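You operate a simulated robot arm through the tools that you are given. There is no shell and no other tool.

Carry out the task below with a simulated robot arm. There is one attempt and no reset: what you move stays moved.

Task
Null the rings at the job card's mark and hold the reading.
Fine: run the carriage to the mark, brake it, then fine knob till RINGS shows 0.
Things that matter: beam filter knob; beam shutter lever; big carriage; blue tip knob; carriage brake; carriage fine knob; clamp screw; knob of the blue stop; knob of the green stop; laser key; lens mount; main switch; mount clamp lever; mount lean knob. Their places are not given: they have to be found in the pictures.

It is judged by the outcome, as a careful person would: the job done as asked, and still so three seconds after it is handed in. It fails if anything else is knocked over, pushed out of place, dropped, spilled or broken.

Robot
A 7-joint arm with a two-finger parallel gripper, fixed in place. Base frame: the origin is at the foot of the arm, x ahead of it, y to its left, z up; the work surface is at about z = 0.8. Units: m, degrees, N and s.
With the tool pointing down near the work surface it reaches from about 0.1 to 0.66 m from the base axis. Its first joint turns from -66.0 to 66.0 degrees. Payload 1.57 kg.
The TCP is the grasp point between the finger pads, 0.03 m short of the fingertips. In the tool frame z runs along the fingers and y along their closing line. Largest opening 0.08 m; finger width 0.017, thickness 0.012; the body of the gripper, 0.04 by 0.082 m, starts 0.08 m behind the TCP.
Orientation is that of the tool frame in the base frame, as a unit quaternion [x, y, z, w]. With the fingers straight down and closing along the base's y, the tool's x points along the base's -x, its y along +y and its z along -z.

Tools
- The arm moves only by the tool move_arm. Its argument "steps" is a list of rows, each a list of 7 numbers: the shift along the tool's x, y, z in mm, then the turn, a rotation vector about the tool's x, y, z in degrees, then the finger opening in mm, from 0 to 80. In form: [[tx, ty, tz, wx, wy, wz, fingers], ...]. A call has 1 to 20 rows; each row is the pose to reach, as a shift and turn from the pose commanded when the call began, along the tool's axes at that moment. A row lasts 0.2 s, in which the tool goes at most 0.05 m and 8.6 degrees; a call with a longer step from one row to the next is refused whole, and so is a gripper value outside its range. Where a pose cannot be reached the arm comes as near as it can. A force on the tool above 50 N (or 10 N above the force at the start of the call, whichever is more), or a blocked arm, ends the call early, and 0.2 s more pass. The fingers move at their own pace (about 0.072 m/s each) and stop on an object; they squeeze with about 40 N. The grip force told is the motor's: it shows also when the fingers shut on nothing. Time passes only in rows, and 0.2 s behind the last, so rows that repeat a pose let the fingers close. The reply holds the time, the measured pose of the TCP, the force on the tool along the base axes, the opening and the grip force, in the units named above and with some noise, with the torque about the TCP (base axes, N m) and any sound that the robot's microphone picked up.
- Cameras (640 x 400 px; columns grow to the right, rows downward): "scene" is fixed at [0.0574, 0.432, 1.4255]; the picture's right is [-0.76, -0.65, 0.00], its down [-0.36, 0.42, -0.83] and it looks along [0.54, -0.63, -0.55] (base axes); focal length 371 px, centre (320, 200). "wrist" rides on the gripper at [0.072, -0.007, -0.122] in the tool frame; the picture's right is [0.09, 1.00, 0.00], its down [-0.84, 0.08, -0.54] and it looks along [-0.54, 0.05, 0.84] (tool axes); focal length 238 px, centre (320, 200).
- grab_frame(camera): a new picture of that camera. It takes no simulated time.
- pixel_to_xyz(camera, pixels): for up to 12 pixels [column, row] of the newest picture of that camera ("zoom" is the newest enlarged one), the place [x, y, z] in the base frame of the surface seen there, good to about 0.002 m. It takes no simulated time.
- zoom(camera, box): a new picture of the part [left, top, right, bottom] of that camera's present view, enlarged. It takes no simulated time.
- hand_in(): hands the job in; it is judged then, once.

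Leave the gripper open and the arm clear of the work at the hand-in unless told otherwise.

The tools are called after ">>>" as a command line: name --pt "numbers of a row" for each row, then --argument value for the rest, lists and objects as JSON in quotes. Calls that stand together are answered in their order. move_arm: Moves the arm, as the interface text tells. Its arguments: {"type":"object","properties":{"steps":{"type":"array","items":{"type":"array","items":{"type":"number"}}}},"required":["steps"]} The other tools are called the same way: grab_frame (camera) takes a picture; pixel_to_xyz (camera, pixels) gives the place of the surface under pixels of a picture; zoom (camera, box) takes an enlarged picture of a part of a camera's view; hand_in () hands the job in.

At the start:

```text
clock: 0.0
eef_pos: [0.3915, 0.053, 1.2126]
tcp_rot: [0.0, 1.0, 0.0, 0.0]
force: [-0.4, 0.1, -0.2]
torque: [-0.01, 0.01, 0.04]
finger_gap: 0.0801
gripper_force: 0.0
```

scene: 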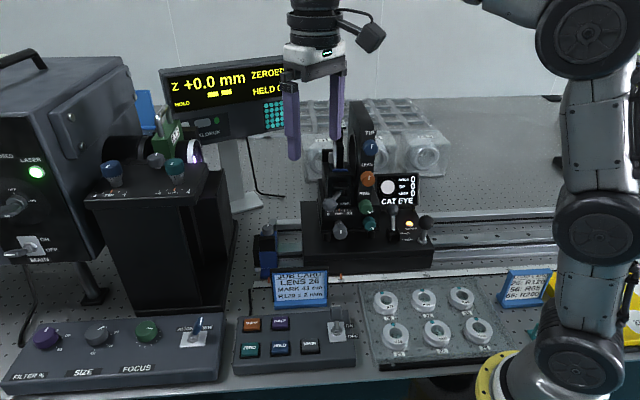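
wrist: 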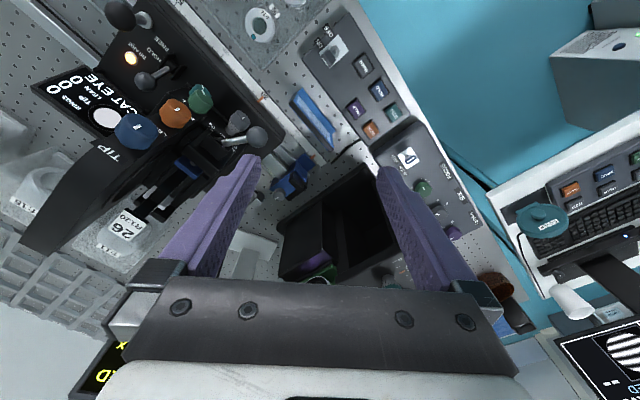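

I see an optical bench with a laser box at the left, a Z readout, a carriage on a rail, a job card and control boxes. I'll enlarge parts of the scene to read the details.

>>> zoom --camera "scene" --box '[240, 80, 480, 280]'

>>> zoom --camera "scene" --box '[220, 240, 380, 380]'

>>> zoom --camera "scene" --box '[0, 80, 240, 280]'

>>> zoom --camera "scene" --box '[0, 290, 240, 400]'

>>> zoom --camera "scene" --box '[150, 40, 310, 150]'

>>> zoom --camera "scene" --box '[360, 200, 600, 380]'

>>> zoom --camera "wrist" --box '[500, 120, 640, 400]'

>>> zoom --camera "wrist" --box '[30, 0, 290, 200]'

```text
2.00 times, centred on (360, 180) of scene
```

zoom: 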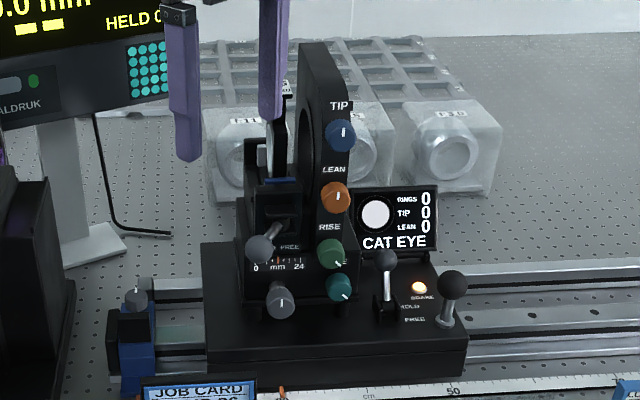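

```text
2.86 times, centred on (300, 310) of scene
```

zoom: 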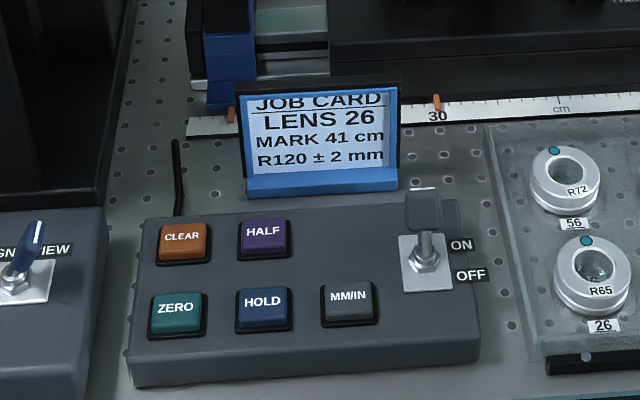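

```text
2.00 times, centred on (120, 180) of scene
```

zoom: 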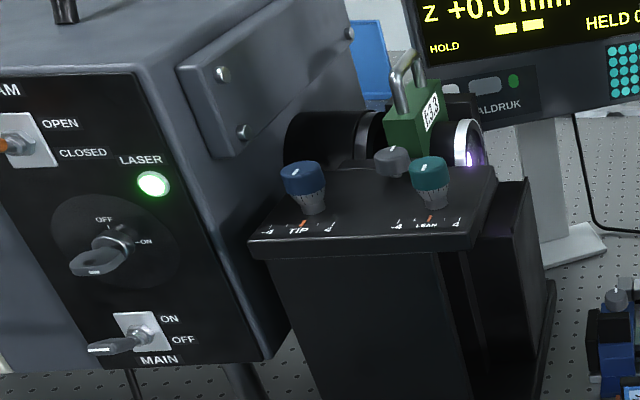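

```text
2.67 times, centred on (120, 345) of scene
```

zoom: 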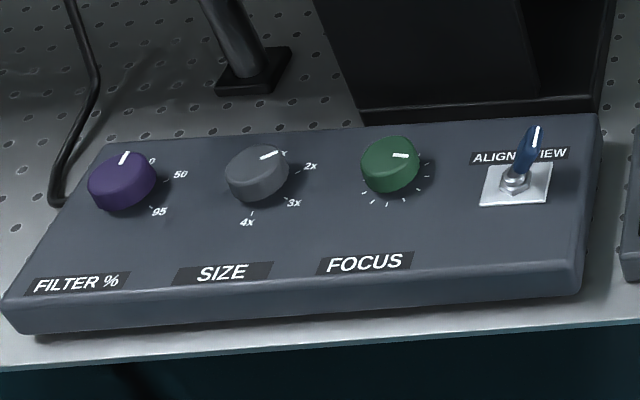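

```text
3.64 times, centred on (230, 95) of scene
```

zoom: 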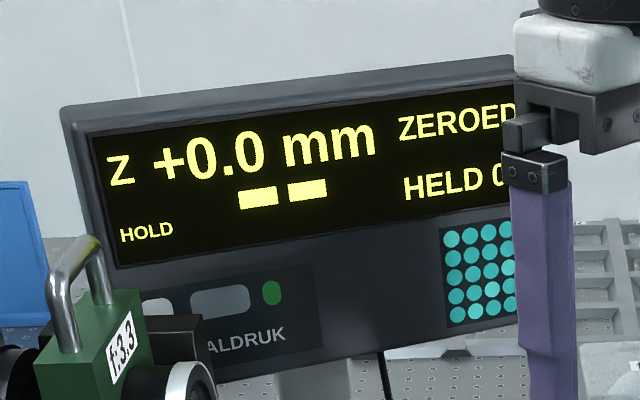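

```text
2.22 times, centred on (480, 290) of scene
```

zoom: 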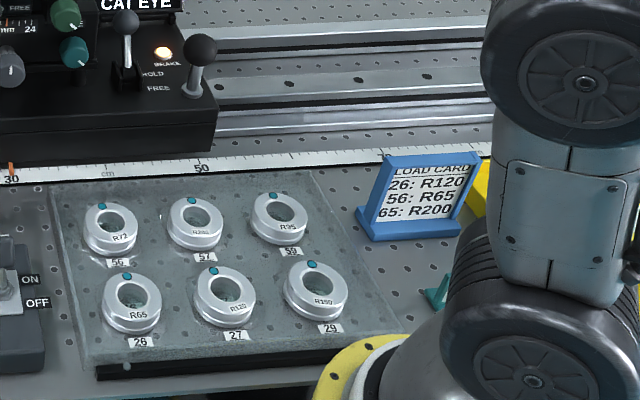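

```text
1.43 times, centred on (570, 260) of wrist
```

zoom: 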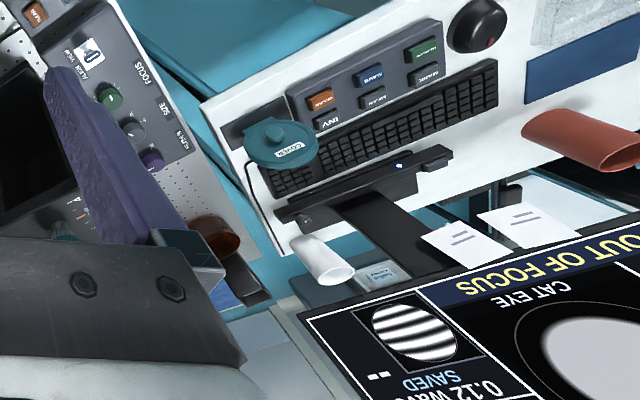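

```text
2.00 times, centred on (160, 100) of wrist
```

zoom: 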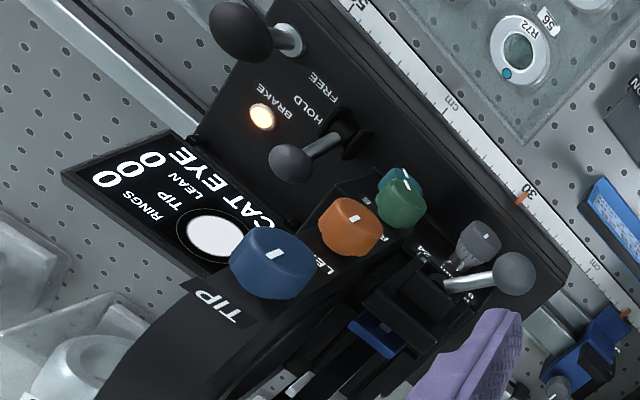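

The card reads "LENS 26, MARK 41 cm, R120 ± 2 mm". The carriage now sits near 30 with CAT EYE and zeros, and the Z display reads +0.0 mm. Next I'll measure places of the main parts in the scene picture.

>>> pixel_to_xyz --camera "scene" --pixels '[[392, 209], [425, 223], [408, 224], [340, 230], [369, 223], [366, 206], [367, 179], [370, 148], [267, 233], [343, 275], [450, 262], [279, 348]]'

>>> pixel_to_xyz --camera "scene" --pixels '[[337, 203], [340, 208], [335, 328], [310, 345], [252, 324], [280, 324], [249, 348], [420, 235], [392, 235], [300, 262], [430, 262], [540, 258]]'

>>> zoom --camera "scene" --box '[320, 170, 440, 250]'

>>> zoom --camera "scene" --box '[300, 240, 460, 290]'

>>> zoom --camera "scene" --box '[420, 180, 640, 330]'

```text
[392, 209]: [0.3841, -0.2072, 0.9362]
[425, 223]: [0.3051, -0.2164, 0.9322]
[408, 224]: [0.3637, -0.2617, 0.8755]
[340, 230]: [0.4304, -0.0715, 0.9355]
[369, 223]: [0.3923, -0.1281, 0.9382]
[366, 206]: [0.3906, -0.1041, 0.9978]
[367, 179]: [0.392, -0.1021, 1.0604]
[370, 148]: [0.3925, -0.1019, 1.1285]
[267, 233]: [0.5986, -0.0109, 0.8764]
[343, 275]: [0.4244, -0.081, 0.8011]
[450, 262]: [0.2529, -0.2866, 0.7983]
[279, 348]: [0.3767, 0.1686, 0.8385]
```

```text
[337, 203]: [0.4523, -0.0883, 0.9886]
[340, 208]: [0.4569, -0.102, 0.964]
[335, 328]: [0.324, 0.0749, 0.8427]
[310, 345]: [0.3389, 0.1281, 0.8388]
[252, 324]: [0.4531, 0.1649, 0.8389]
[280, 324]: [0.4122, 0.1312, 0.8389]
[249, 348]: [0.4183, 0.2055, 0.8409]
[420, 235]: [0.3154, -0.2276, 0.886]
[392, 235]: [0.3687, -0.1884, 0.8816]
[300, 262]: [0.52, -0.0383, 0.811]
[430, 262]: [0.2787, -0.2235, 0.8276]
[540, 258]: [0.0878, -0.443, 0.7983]
```

```text
5.00 times, centred on (380, 210) of scene
```

zoom: 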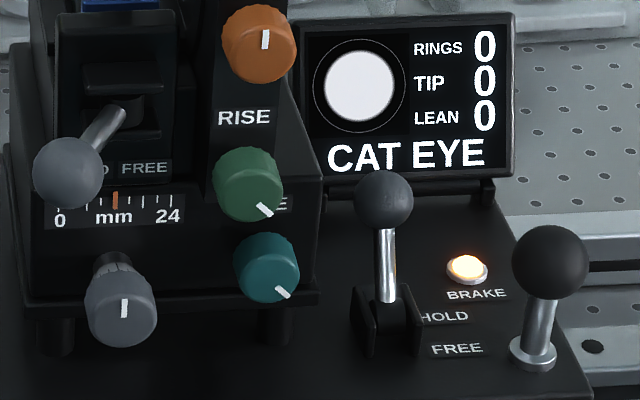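

```text
4.00 times, centred on (380, 265) of scene
```

zoom: 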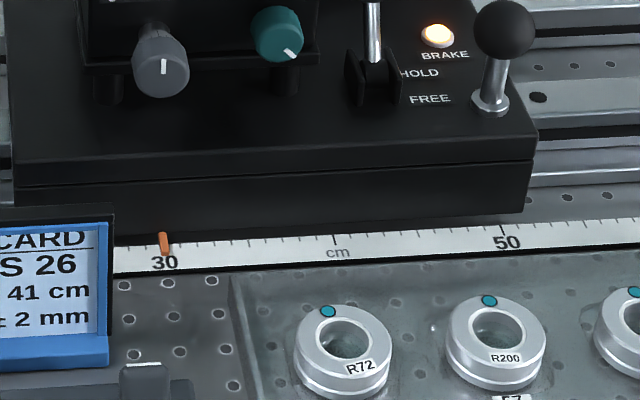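

```text
2.67 times, centred on (530, 255) of scene
```

zoom: 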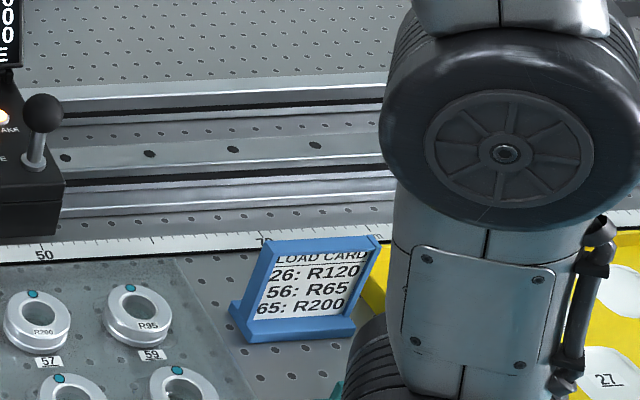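

The carriage pointer sits at about 30 on the tape, at pixel (341,275). There's a grey knob at (340,230), a teal knob at (369,223), the brake lever at (392,209) and the black ball handle at (425,223). I'll zoom tighter on each.

>>> zoom --camera "scene" --box '[320, 195, 384, 235]'

>>> zoom --camera "scene" --box '[310, 255, 374, 295]'

>>> zoom --camera "scene" --box '[376, 200, 440, 240]'

>>> zoom --camera "scene" --box '[384, 250, 464, 300]'

>>> zoom --camera "wrist" --box '[100, 0, 260, 100]'

>>> zoom --camera "wrist" --box '[140, 80, 300, 180]'

```text
10.00 times, centred on (352, 215) of scene
```

zoom: 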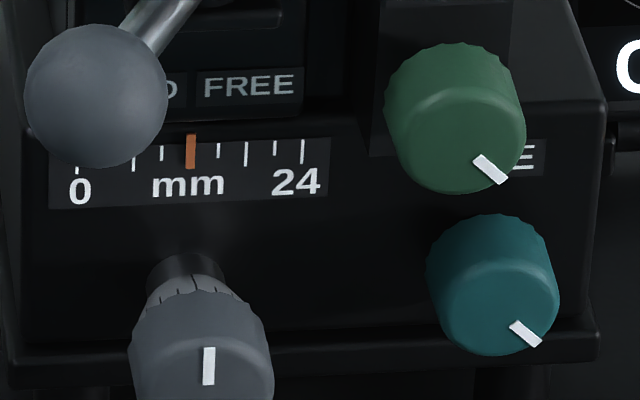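

```text
10.00 times, centred on (342, 275) of scene
```

zoom: 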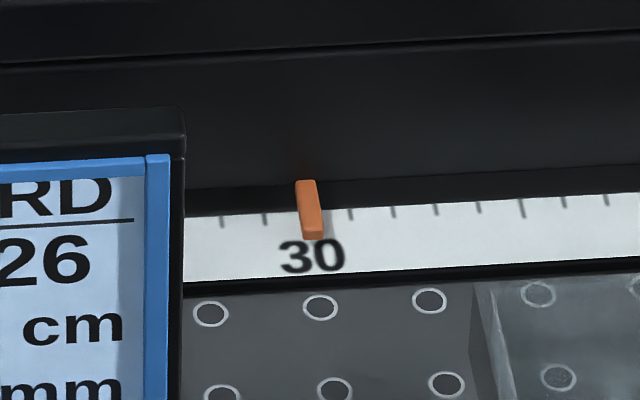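

```text
10.00 times, centred on (408, 220) of scene
```

zoom: 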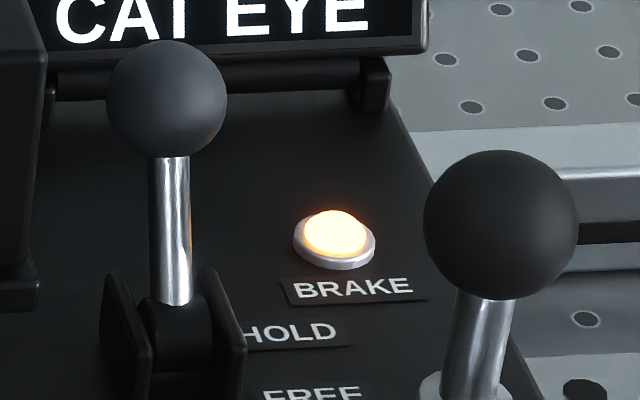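

```text
8.00 times, centred on (424, 275) of scene
```

zoom: 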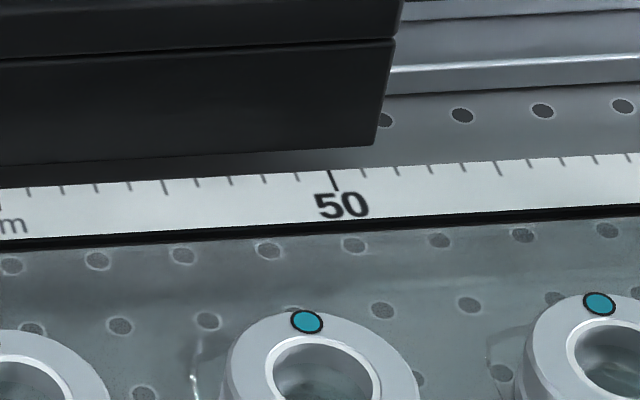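

```text
4.00 times, centred on (180, 50) of wrist
```

zoom: 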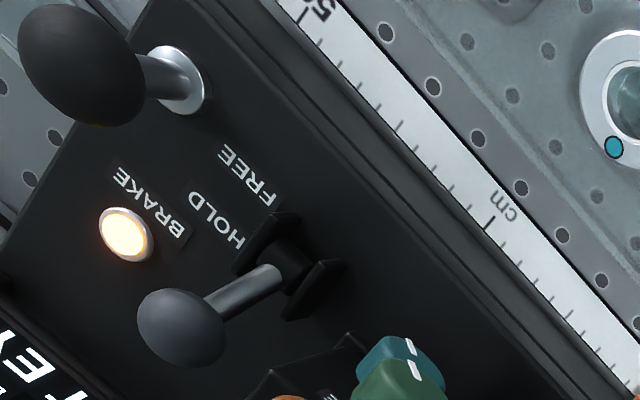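

```text
4.00 times, centred on (220, 130) of wrist
```

zoom: 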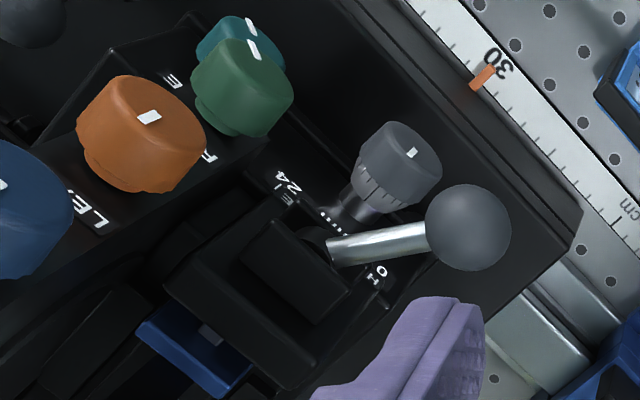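

The tick spacing is 1 cm, so the pointer is at 30.0 and must move 11 cm to 41. There's a 0–24 mm scale above the grey knob, and I can't yet read the teal knob's label. I'll swing the tool so the wrist camera faces the carriage front.

>>> move_arm --pt "13.5 -5.4 0 0 0 6.5 80" --pt "27 -10.8 0 0 0 13 80" --pt "40.5 -16.2 0 0 0 19.5 80" --pt "54 -21.6 0 0 0 26 80" --pt "67.5 -27 0 0 0 32.5 80" --pt "81 -32.4 0 0 0 39 80" --pt "94.5 -37.8 0 0 0 45.5 80" --pt "108 -43 0 0 0 52 80"

>>> grab_frame --camera "wrist"

>>> grab_frame --camera "scene"

```text
clock: 1.8
eef_pos: [0.2818, 0.0094, 1.2116]
tcp_rot: [0.44, 0.898, 0.0, 0.0]
force: [-0.3, 0.7, -0.9]
torque: [0.01, -0.01, 0.0]
finger_gap: 0.0801
gripper_force: 0.0
```

```text
taken
```

wrist: 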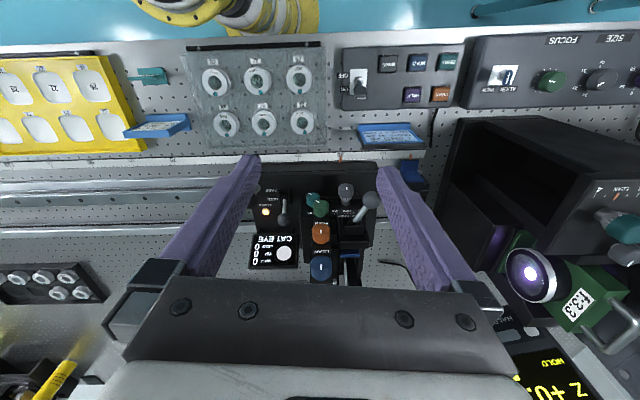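

```text
taken
```

scene: 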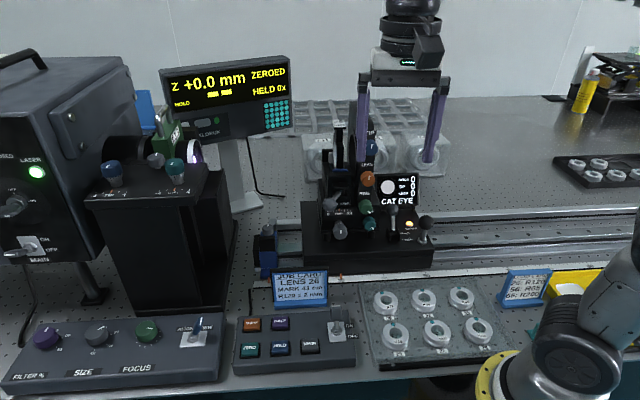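

The rail lies straight across the wrist picture now. The display reads "Z +0.0 mm ZEROED HELD 0x". I'll zoom in on the carriage and the display.

>>> zoom --camera "wrist" --box '[240, 160, 400, 260]'

>>> zoom --camera "wrist" --box '[300, 170, 380, 220]'

>>> zoom --camera "wrist" --box '[240, 150, 400, 210]'

>>> zoom --camera "scene" --box '[150, 40, 310, 140]'

>>> zoom --camera "wrist" --box '[330, 30, 470, 150]'

>>> zoom --camera "scene" --box '[320, 120, 420, 250]'

```text
4.00 times, centred on (320, 210) of wrist
```

zoom: 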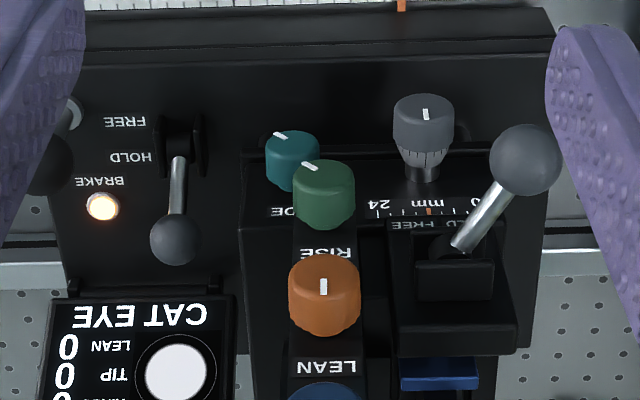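

```text
8.00 times, centred on (340, 195) of wrist
```

zoom: 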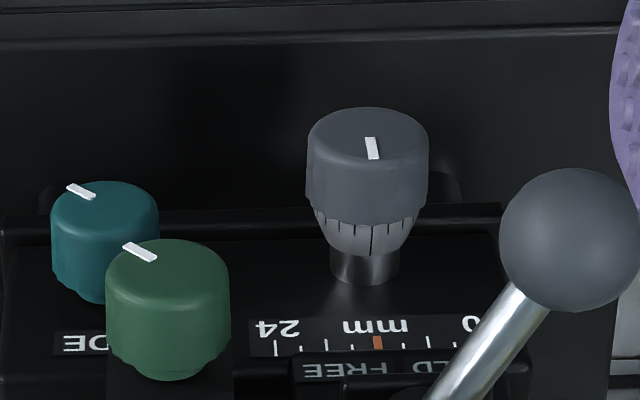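

```text
4.00 times, centred on (320, 180) of wrist
```

zoom: 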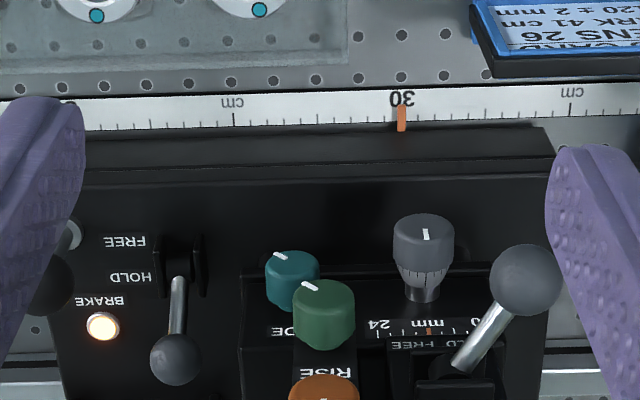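

```text
4.00 times, centred on (230, 90) of scene
```

zoom: 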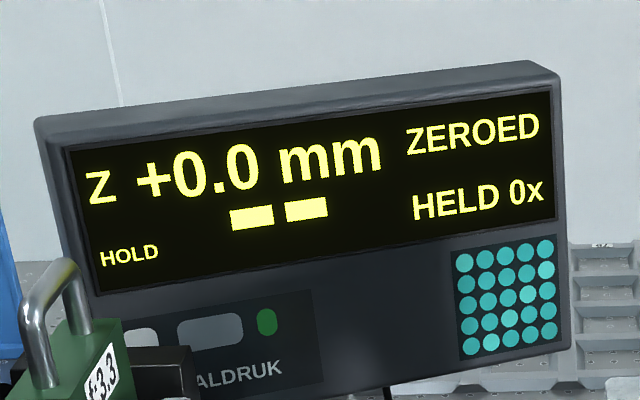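

```text
3.33 times, centred on (400, 90) of wrist
```

zoom: 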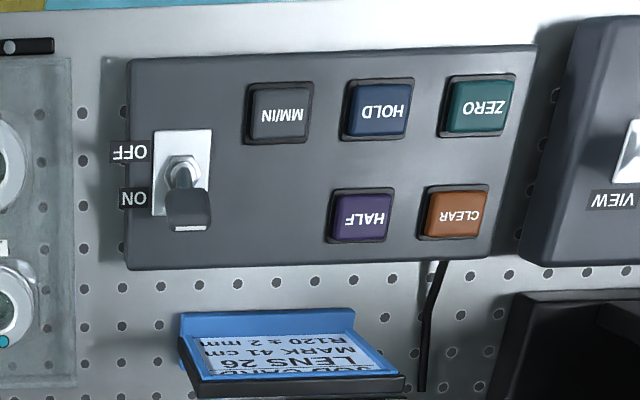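

```text
3.08 times, centred on (370, 185) of scene
```

zoom: 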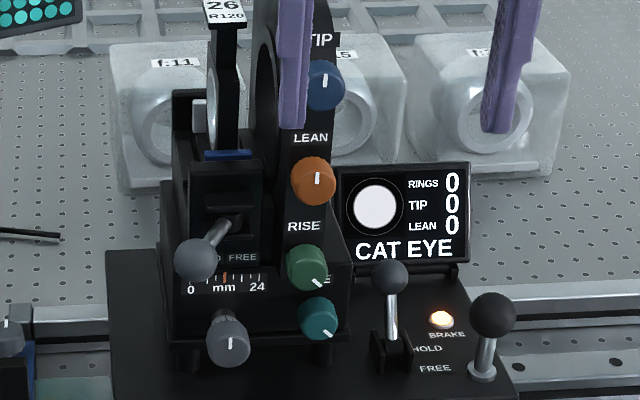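

The teal knob's label ends in "DE" (SIDE), so the grey knob with the graduated collar under the mm scale is the fine knob. The brake lever leans back to HOLD and FREE is toward the front. I'll measure these parts in an enlarged wrist picture.

>>> zoom --camera "wrist" --box '[240, 160, 400, 260]'

>>> pixel_to_xyz --camera "zoom" --pixels '[[175, 240], [179, 185], [180, 140], [55, 165], [75, 118], [424, 118], [424, 150], [423, 172], [245, 240], [150, 312], [215, 285], [530, 160]]'

>>> pixel_to_xyz --camera "zoom" --pixels '[[153, 255], [198, 245], [175, 262], [175, 216], [401, 5], [102, 207], [293, 150], [325, 185], [398, 118], [450, 118], [424, 100], [300, 60]]'

```text
4.00 times, centred on (320, 210) of wrist
```

zoom: 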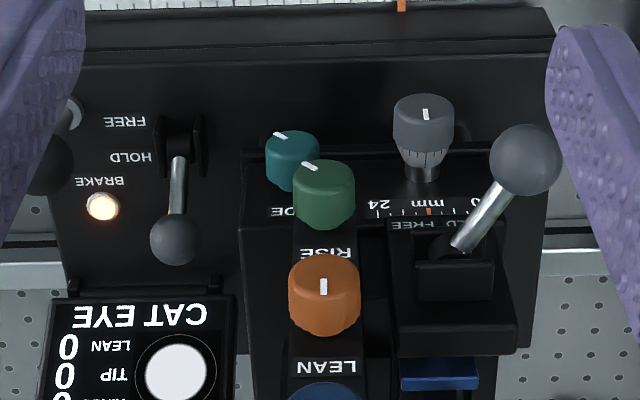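

```text
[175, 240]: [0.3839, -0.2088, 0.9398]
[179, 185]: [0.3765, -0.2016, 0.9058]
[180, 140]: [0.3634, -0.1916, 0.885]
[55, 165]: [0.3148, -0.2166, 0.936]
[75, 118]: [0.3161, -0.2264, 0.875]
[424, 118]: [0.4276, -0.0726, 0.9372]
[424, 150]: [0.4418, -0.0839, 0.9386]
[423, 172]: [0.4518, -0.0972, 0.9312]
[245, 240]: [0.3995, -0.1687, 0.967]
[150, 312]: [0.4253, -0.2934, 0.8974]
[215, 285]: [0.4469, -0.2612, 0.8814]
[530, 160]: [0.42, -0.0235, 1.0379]
```

```text
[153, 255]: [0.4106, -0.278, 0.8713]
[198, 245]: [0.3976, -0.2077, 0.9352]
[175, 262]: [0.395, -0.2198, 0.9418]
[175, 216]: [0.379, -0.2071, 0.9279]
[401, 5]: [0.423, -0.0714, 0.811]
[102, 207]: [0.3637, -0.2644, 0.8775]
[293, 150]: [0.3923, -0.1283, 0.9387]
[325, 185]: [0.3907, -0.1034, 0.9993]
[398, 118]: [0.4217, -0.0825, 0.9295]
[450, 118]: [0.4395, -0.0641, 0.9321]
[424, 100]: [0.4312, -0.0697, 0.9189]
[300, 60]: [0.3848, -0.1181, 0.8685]
```

Measured: brake ball centre about (0.388,-0.216,0.930), black handle ball about (0.310,-0.229,0.922), and fine knob face near (0.428,-0.073,0.937). Before approaching the brake I want the right edge of the mount tower, so I'll measure it in the scene view.

>>> zoom --camera "scene" --box '[310, 100, 438, 180]'

>>> zoom --camera "scene" --box '[310, 170, 438, 250]'

```text
5.00 times, centred on (374, 140) of scene
```

zoom: 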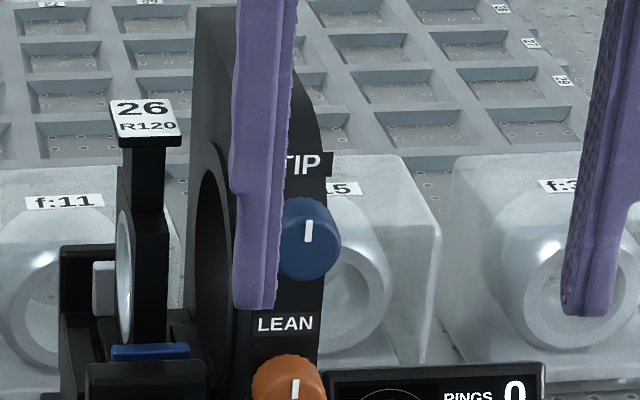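

```text
5.00 times, centred on (374, 210) of scene
```

zoom: 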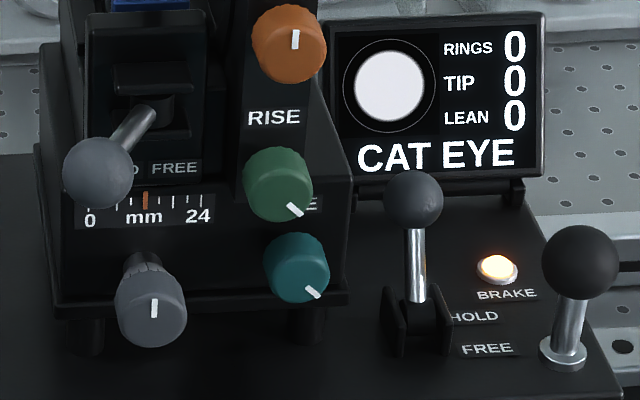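

>>> pixel_to_xyz --camera "zoom" --pixels '[[318, 110], [346, 200], [322, 60], [240, 20], [240, 100], [152, 300], [152, 268], [500, 380], [395, 320], [440, 320], [335, 150], [530, 60]]'

>>> pixel_to_xyz --camera "scene" --pixels '[[374, 135], [372, 165], [355, 105], [366, 118], [373, 158], [337, 127], [420, 178], [420, 200], [380, 178]]'

```text
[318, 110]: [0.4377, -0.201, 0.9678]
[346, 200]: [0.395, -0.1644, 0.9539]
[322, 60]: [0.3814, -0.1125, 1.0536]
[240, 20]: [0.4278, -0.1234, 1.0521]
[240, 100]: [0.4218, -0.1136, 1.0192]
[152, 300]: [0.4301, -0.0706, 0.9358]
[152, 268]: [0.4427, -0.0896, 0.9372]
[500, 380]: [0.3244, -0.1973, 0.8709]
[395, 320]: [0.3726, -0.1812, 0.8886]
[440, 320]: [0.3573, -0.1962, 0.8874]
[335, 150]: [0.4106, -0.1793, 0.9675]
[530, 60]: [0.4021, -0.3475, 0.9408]
```

```text
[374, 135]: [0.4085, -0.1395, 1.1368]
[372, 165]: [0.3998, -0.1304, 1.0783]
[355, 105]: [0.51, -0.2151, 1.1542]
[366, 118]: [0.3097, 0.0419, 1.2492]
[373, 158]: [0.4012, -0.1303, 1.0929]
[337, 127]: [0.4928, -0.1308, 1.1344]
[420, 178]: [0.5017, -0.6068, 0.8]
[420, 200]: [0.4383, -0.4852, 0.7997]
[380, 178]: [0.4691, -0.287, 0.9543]
```

The tower's right edge is clear of the brake by about 6 cm. I'll rise a little, turn the tool 90° so the fingers close front to back, and move over toward the brake ball.

>>> move_arm --pt "-9.5 -8 -3.6 0 0 -8.2 60" --pt "-19 -16 -7.2 0 0 -16.4 50" --pt "-28.5 -24 -10.9 0 0 -24.5 46" --pt "-38 -32 -14.5 0 0 -32.7 46" --pt "-47.5 -40 -18 0 0 -40.9 46" --pt "-57 -48 -22 0 0 -49 46" --pt "-66.5 -56 -25 0 0 -57.3 46" --pt "-76 -64 -29 0 0 -65.5 46" --pt "-85.5 -72 -33 0 0 -73.6 46" --pt "-95 -80 -36 0 0 -81.8 46" --pt "-105 -88 -40 0 0 -90 46"

>>> grab_frame --camera "wrist"

>>> grab_frame --camera "scene"

```text
clock: 4.2
eef_pos: [0.2798, -0.1286, 1.2537]
tcp_rot: [-0.326, 0.946, 0.001, 0.0]
force: [-0.7, -0.5, -0.8]
torque: [-0.03, -0.03, 0.01]
finger_gap: 0.046
gripper_force: 0.0
```

```text
taken
```

wrist: 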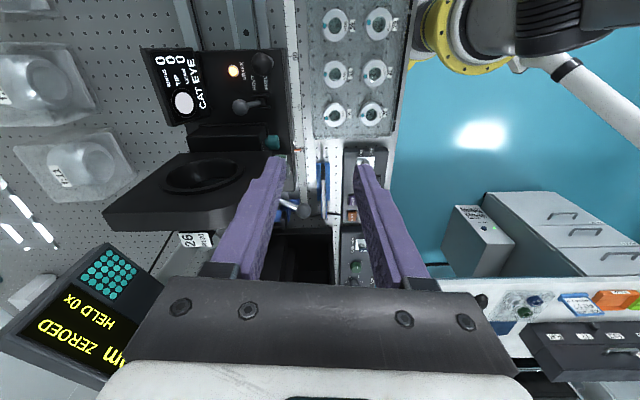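

```text
taken
```

scene: 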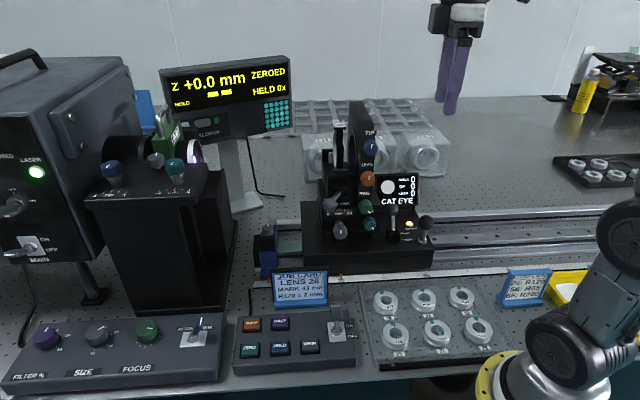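

I'm at (0.280,-0.129,1.254) with the fingers closing along the front–back line. Next I'll move above the brake ball and down to z≈1.03, then look.

>>> move_arm --pt "-8 -34 0 0 0 0 46" --pt "-16 -68 0 0 0 0 46" --pt "-24 -102 0 0 0 0 46" --pt "-31 -136 0 0 0 0 46" --pt "-31 -136 40 0 0 0 46" --pt "-31 -136 80 0 0 0 46" --pt "-31 -136 120 0 0 0 46" --pt "-31 -136 160 0 0 0 46" --pt "-31 -136 200 0 0 0 46" --pt "-31 -136 224 0 0 0 46"

>>> grab_frame --camera "wrist"

>>> zoom --camera "scene" --box '[300, 100, 460, 250]'

```text
clock: 6.4
eef_pos: [0.3858, -0.216, 1.0297]
tcp_rot: [-0.326, 0.945, 0.0, 0.0]
force: [-0.7, 0.6, 0.4]
torque: [-0.02, 0.0, 0.02]
finger_gap: 0.0457
gripper_force: 0.1
```

```text
taken
```

wrist: 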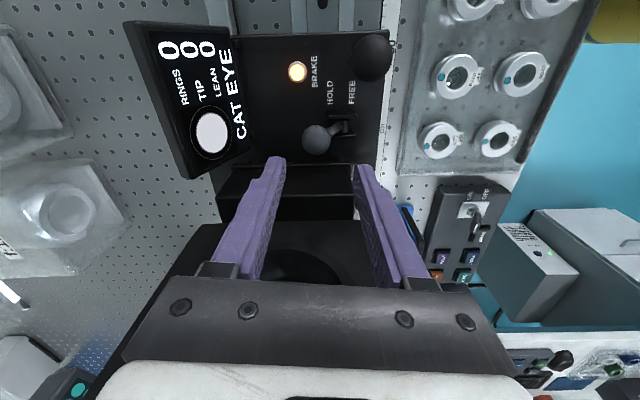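

```text
2.67 times, centred on (380, 175) of scene
```

zoom: 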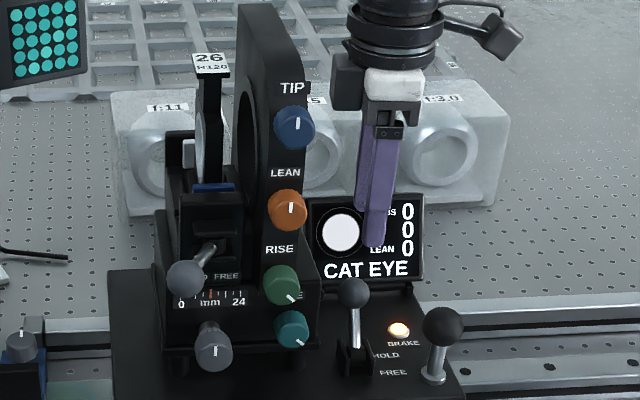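

The brake ball sits centred between the finger lines at (316,138), so I'll come down around it to z≈0.94 with the fingers 46 mm open.

>>> move_arm --pt "-1 0 20 0 0 0 46" --pt "-1 0 40 0 0 0 46" --pt "-1 0 60 0 0 0 46" --pt "-1 0 75 0 0 0 46" --pt "-1 0 90 0 0 0 46" --pt "-1 0 90 0 0 0 46"

>>> grab_frame --camera "wrist"

>>> zoom --camera "scene" --box '[320, 140, 464, 240]'

```text
clock: 7.8
eef_pos: [0.388, -0.2165, 0.9371]
tcp_rot: [-0.326, 0.945, 0.0, 0.0]
force: [0.6, -0.2, -1.0]
torque: [0.02, 0.03, -0.01]
finger_gap: 0.046
gripper_force: 0.1
```

```text
taken
```

wrist: 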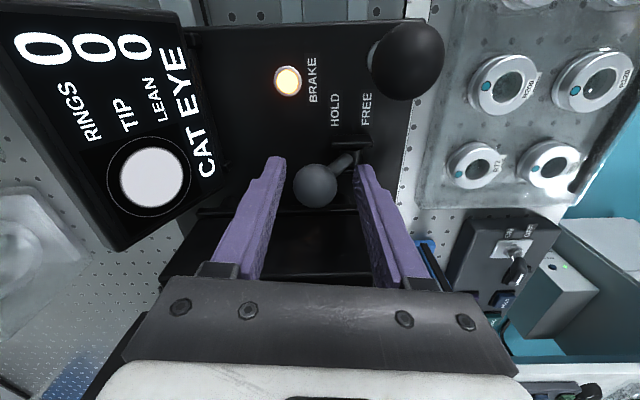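

```text
4.00 times, centred on (392, 190) of scene
```

zoom: 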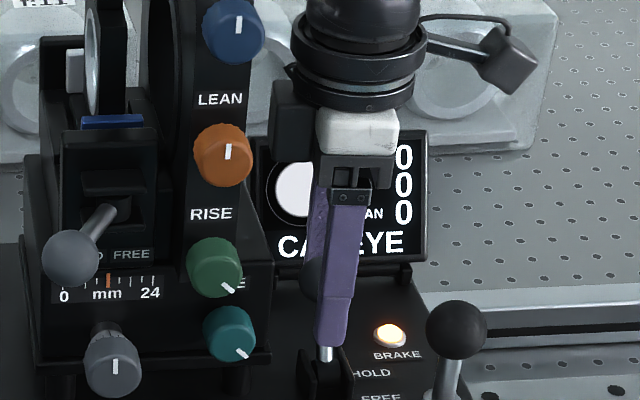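

The ball is between the fingers. I'll narrow the gap to 33 mm and draw the lever forward (+tool y, toward FREE) in small steps.

>>> move_arm --pt "-2 0 0 0 0 0 34" --pt "-2 0 0 0 0 0 33" --pt "-2 8 -1 0 0 0 33" --pt "-2 16 -3 0 0 0 33" --pt "-2 24 -4 0 0 0 33" --pt "-2 32 -4 0 0 0 33" --pt "-2 40 -3 0 0 0 33"

>>> grab_frame --camera "wrist"

>>> zoom --camera "scene" --box '[320, 140, 464, 240]'

```text
clock: 9.4
eef_pos: [0.3637, -0.1834, 0.9428]
tcp_rot: [-0.325, 0.946, 0.0, 0.0]
force: [-1.2, 0.2, 0.8]
torque: [-0.01, -0.03, 0.01]
finger_gap: 0.0338
gripper_force: 0.9
```

```text
taken
```

wrist: 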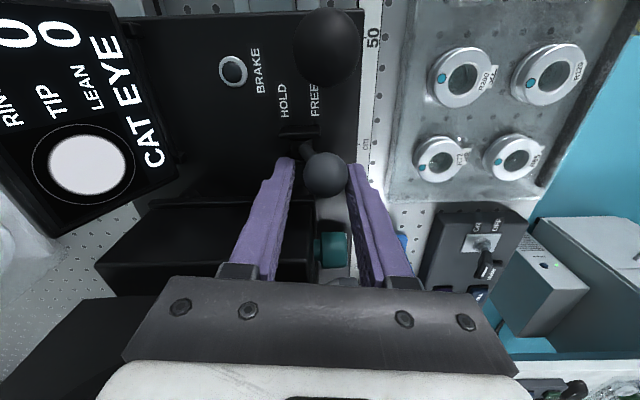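

```text
4.00 times, centred on (392, 190) of scene
```

zoom: 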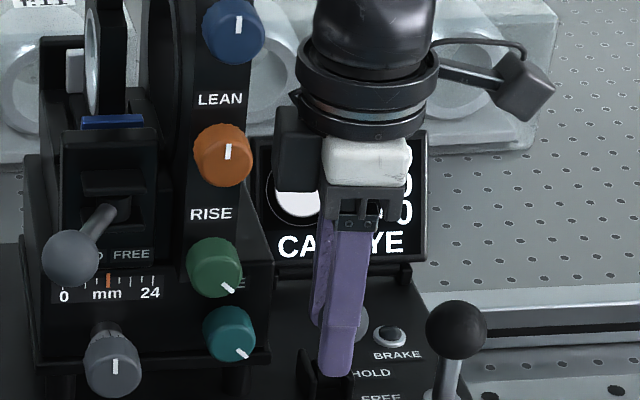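

The BRAKE lamp has gone out and the ball has snapped forward to FREE. I'll rise clear, open the fingers and move along the rail over the black handle ball.

>>> move_arm --pt "0 1 0 0 0 0 44" --pt "0 1 -25 0 0 0 50" --pt "0 1 -50 0 0 0 56" --pt "0 1 -75 0 0 0 60" --pt "24 0 -75 0 0 0 60" --pt "48 -1 -75 0 0 0 60" --pt "70 -3 -75 0 0 0 60"

>>> grab_frame --camera "wrist"

>>> zoom --camera "scene" --box '[384, 250, 464, 300]'

>>> pixel_to_xyz --camera "zoom" --pixels '[[330, 172], [163, 182], [498, 166]]'

>>> zoom --camera "scene" --box '[320, 170, 480, 270]'

```text
clock: 11.0
eef_pos: [0.3106, -0.2295, 1.0177]
tcp_rot: [-0.325, 0.946, 0.0, 0.0]
force: [-0.6, 0.3, 0.2]
torque: [-0.03, -0.02, 0.0]
finger_gap: 0.0601
gripper_force: 0.0
```

```text
taken
```

wrist: 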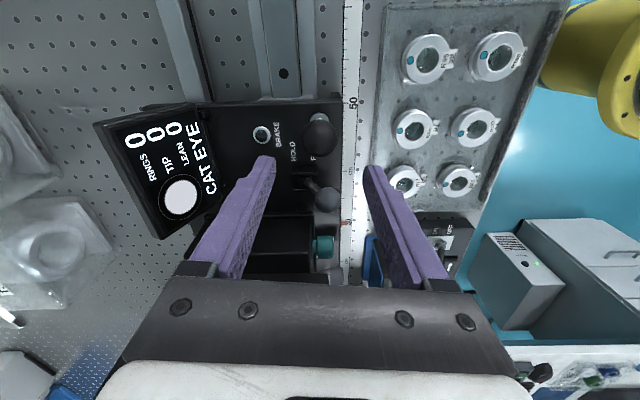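

```text
8.00 times, centred on (424, 275) of scene
```

zoom: 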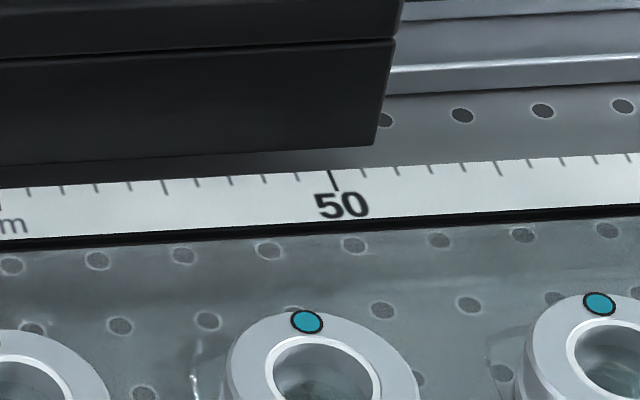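

```text
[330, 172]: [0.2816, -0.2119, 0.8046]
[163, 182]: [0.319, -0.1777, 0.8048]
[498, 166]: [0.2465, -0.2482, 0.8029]
```

```text
4.00 times, centred on (400, 220) of scene
```

zoom: 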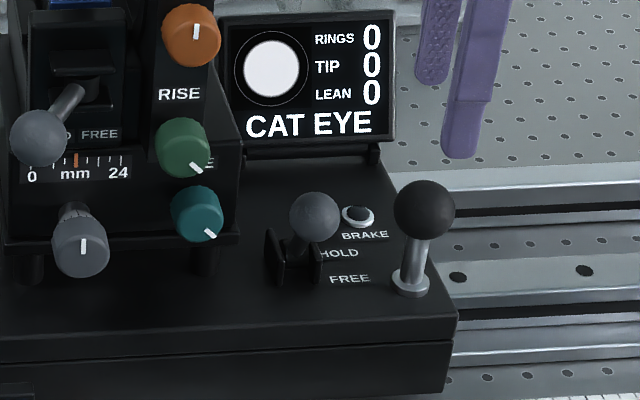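

The lever stands forward at FREE with the lamp off. The black handle ball at (319,132) is centred between the fingers, so I'll descend around it and close.

>>> move_arm --pt "0 0 20 0 0 0 60" --pt "0 0 40 0 0 0 60" --pt "0 0 60 0 0 0 60" --pt "0 0 78 0 0 0 60" --pt "0 0 90 0 0 0 60" --pt "0 0 90 0 0 0 48" --pt "0 0 90 0 0 0 40" --pt "0 0 90 0 0 0 36"

>>> zoom --camera "scene" --box '[320, 170, 480, 270]'

>>> grab_frame --camera "wrist"

```text
clock: 12.8
eef_pos: [0.313, -0.2292, 0.9273]
tcp_rot: [-0.327, 0.945, 0.0, 0.0]
force: [0.6, 0.7, 0.9]
torque: [0.01, -0.01, 0.01]
finger_gap: 0.0359
gripper_force: 0.1
```

```text
4.00 times, centred on (400, 220) of scene
```

zoom: 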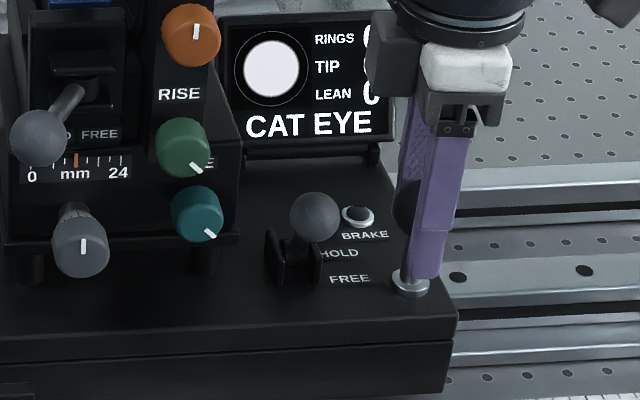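

```text
taken
```

wrist: 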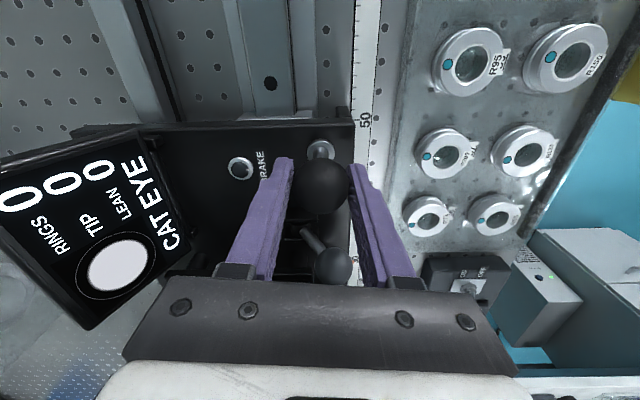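

The ball is slightly off the finger centre, so I'll shift 3 mm back and then close on it fully.

>>> move_arm --pt "-3 0 2 0 0 0 36" --pt "-3 0 2 0 0 0 30" --pt "-3 0 2 0 0 0 24" --pt "-3 0 2 0 0 0 24"

>>> zoom --camera "scene" --box '[310, 200, 470, 300]'

```text
clock: 13.8
eef_pos: [0.3144, -0.2266, 0.927]
tcp_rot: [-0.326, 0.945, 0.0, 0.0]
force: [-6.9, -0.5, 6.2]
torque: [-0.12, 0.26, -0.05]
finger_gap: 0.0337
gripper_force: 41.8
```

```text
4.00 times, centred on (390, 250) of scene
```

zoom: 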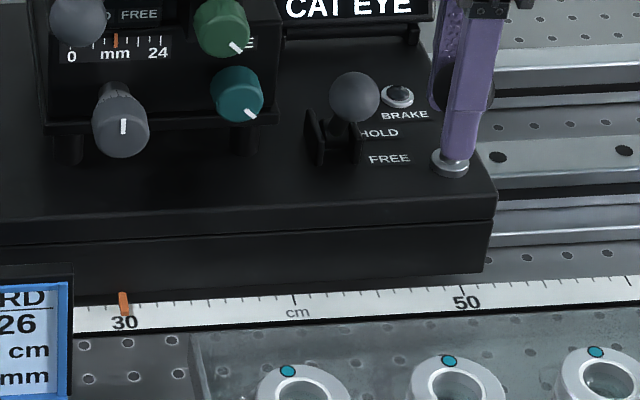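

The handle is gripped (gap 33.7 mm). I need the exact rail direction before pulling, so I'll measure the tape further along and the rail edges.

>>> zoom --camera "scene" --box '[460, 240, 540, 290]'

>>> zoom --camera "scene" --box '[200, 250, 360, 350]'

>>> grab_frame --camera "scene"

```text
8.00 times, centred on (500, 265) of scene
```

zoom: 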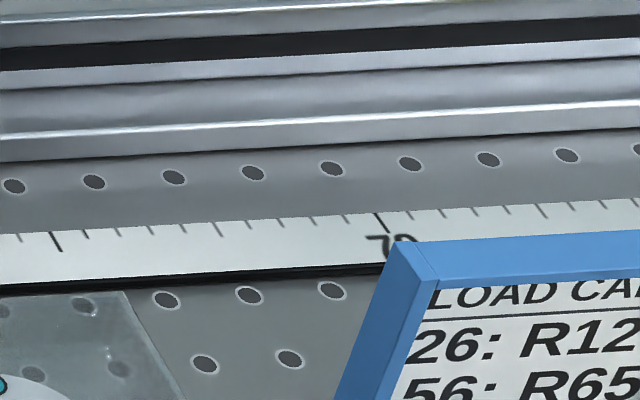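

```text
4.00 times, centred on (280, 300) of scene
```

zoom: 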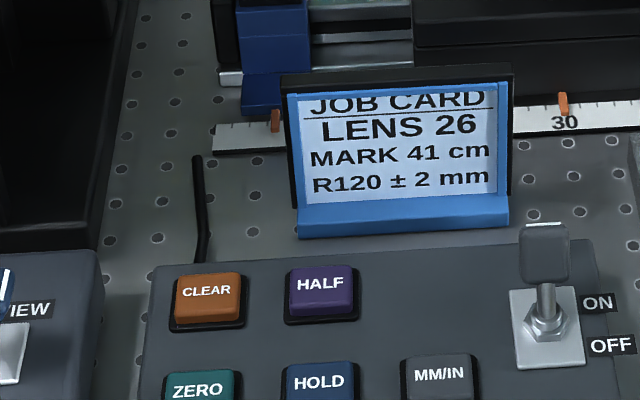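

```text
taken
```

scene: 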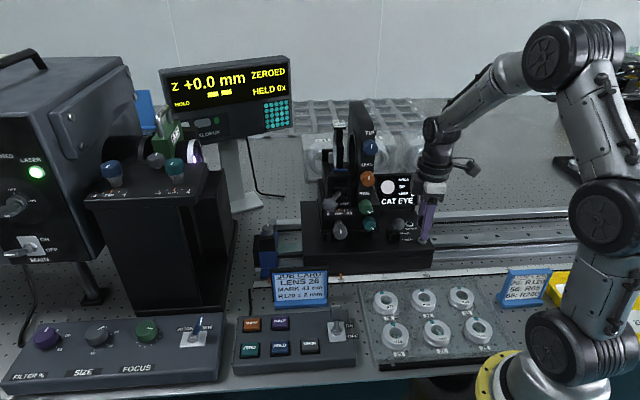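

>>> pixel_to_xyz --camera "scene" --pixels '[[507.3, 267.5], [425.5, 271.5], [345, 277.5], [466.5, 270], [400, 251], [320, 257], [470, 247], [540, 243], [610, 238]]'

```text
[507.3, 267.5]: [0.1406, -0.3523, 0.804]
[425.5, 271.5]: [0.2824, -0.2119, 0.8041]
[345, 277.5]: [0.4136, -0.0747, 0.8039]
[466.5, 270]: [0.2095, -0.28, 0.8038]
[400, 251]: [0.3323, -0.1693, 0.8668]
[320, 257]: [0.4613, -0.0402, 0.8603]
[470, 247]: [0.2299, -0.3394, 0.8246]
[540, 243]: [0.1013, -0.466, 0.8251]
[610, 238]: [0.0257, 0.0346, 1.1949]
```

The rail really runs at 45° (direction (-0.707,-0.707)), so in the tool frame it is (0.993,-0.121). I'll pull 20 mm along it first, watching force and display.

>>> move_arm --pt "5 -0.6 0 0 0 0 24" --pt "10 -1.2 0 0 0 0 24" --pt "15 -1.8 0 0 0 0 24" --pt "20 -2.4 0 0 0 0 24"

>>> grab_frame --camera "scene"

>>> zoom --camera "scene" --box '[310, 200, 470, 300]'

```text
clock: 14.8
eef_pos: [0.2996, -0.2408, 0.9263]
tcp_rot: [-0.325, 0.946, -0.001, 0.0]
force: [1.6, 2.7, 7.2]
torque: [0.42, -0.36, -0.08]
finger_gap: 0.0334
gripper_force: 41.6
```

```text
taken
```

scene: 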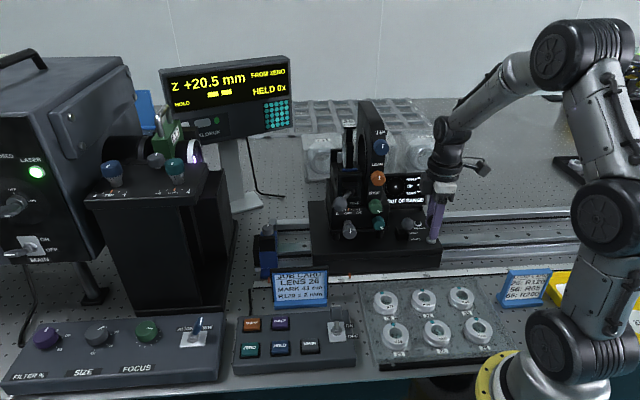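

```text
4.00 times, centred on (390, 250) of scene
```

zoom: 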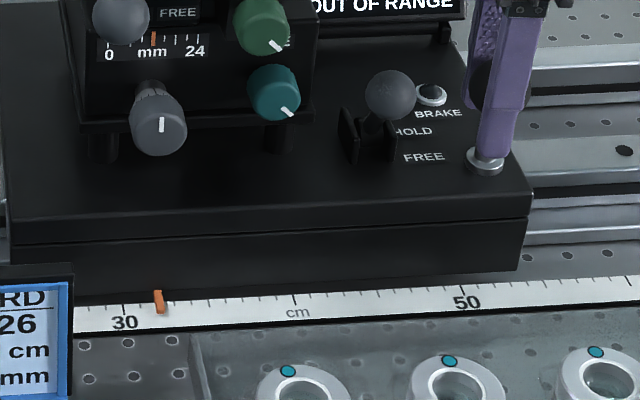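

The carriage moves freely: Z reads +20.5 mm and the pointer is at 32. I'll run it 89.5 mm further to 41.

>>> move_arm --pt "10 -1.2 0 0 0 0 24" --pt "20 -2.4 0 0 0 0 24" --pt "30 -3.6 0 0 0 0 24" --pt "40 -4.8 0 0 0 0 24" --pt "50 -6 0 0 0 0 24" --pt "60 -7.3 0 0 0 0 24" --pt "70 -8.5 0 0 0 0 24" --pt "80 -9.7 0 0 0 0 24" --pt "88.7 -10.8 0 0 0 0 24" --pt "88.7 -10.8 0 0 0 0 24"

>>> grab_frame --camera "scene"

>>> zoom --camera "scene" --box '[340, 250, 420, 300]'

>>> zoom --camera "scene" --box '[150, 40, 310, 140]'

>>> zoom --camera "scene" --box '[370, 150, 530, 250]'

```text
clock: 17.0
eef_pos: [0.2362, -0.3053, 0.9257]
tcp_rot: [-0.326, 0.946, -0.003, 0.001]
force: [8.7, -14.7, 0.9]
torque: [0.38, -0.51, 0.09]
finger_gap: 0.0334
gripper_force: 41.2
```

```text
taken
```

scene: 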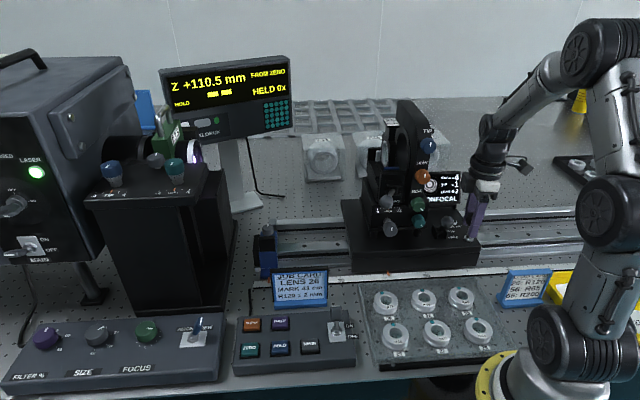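

```text
8.00 times, centred on (380, 275) of scene
```

zoom: 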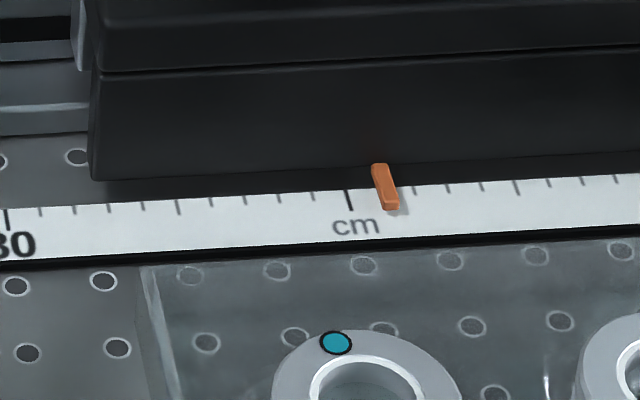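

```text
4.00 times, centred on (230, 90) of scene
```

zoom: 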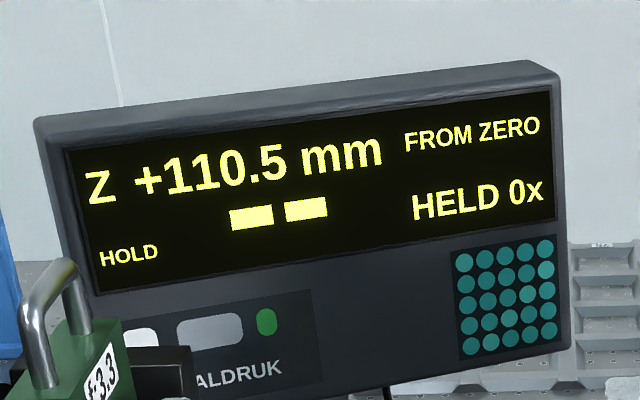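

```text
4.00 times, centred on (450, 200) of scene
```

zoom: 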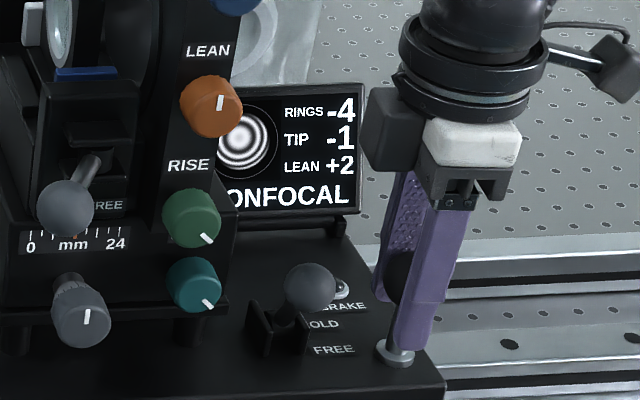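

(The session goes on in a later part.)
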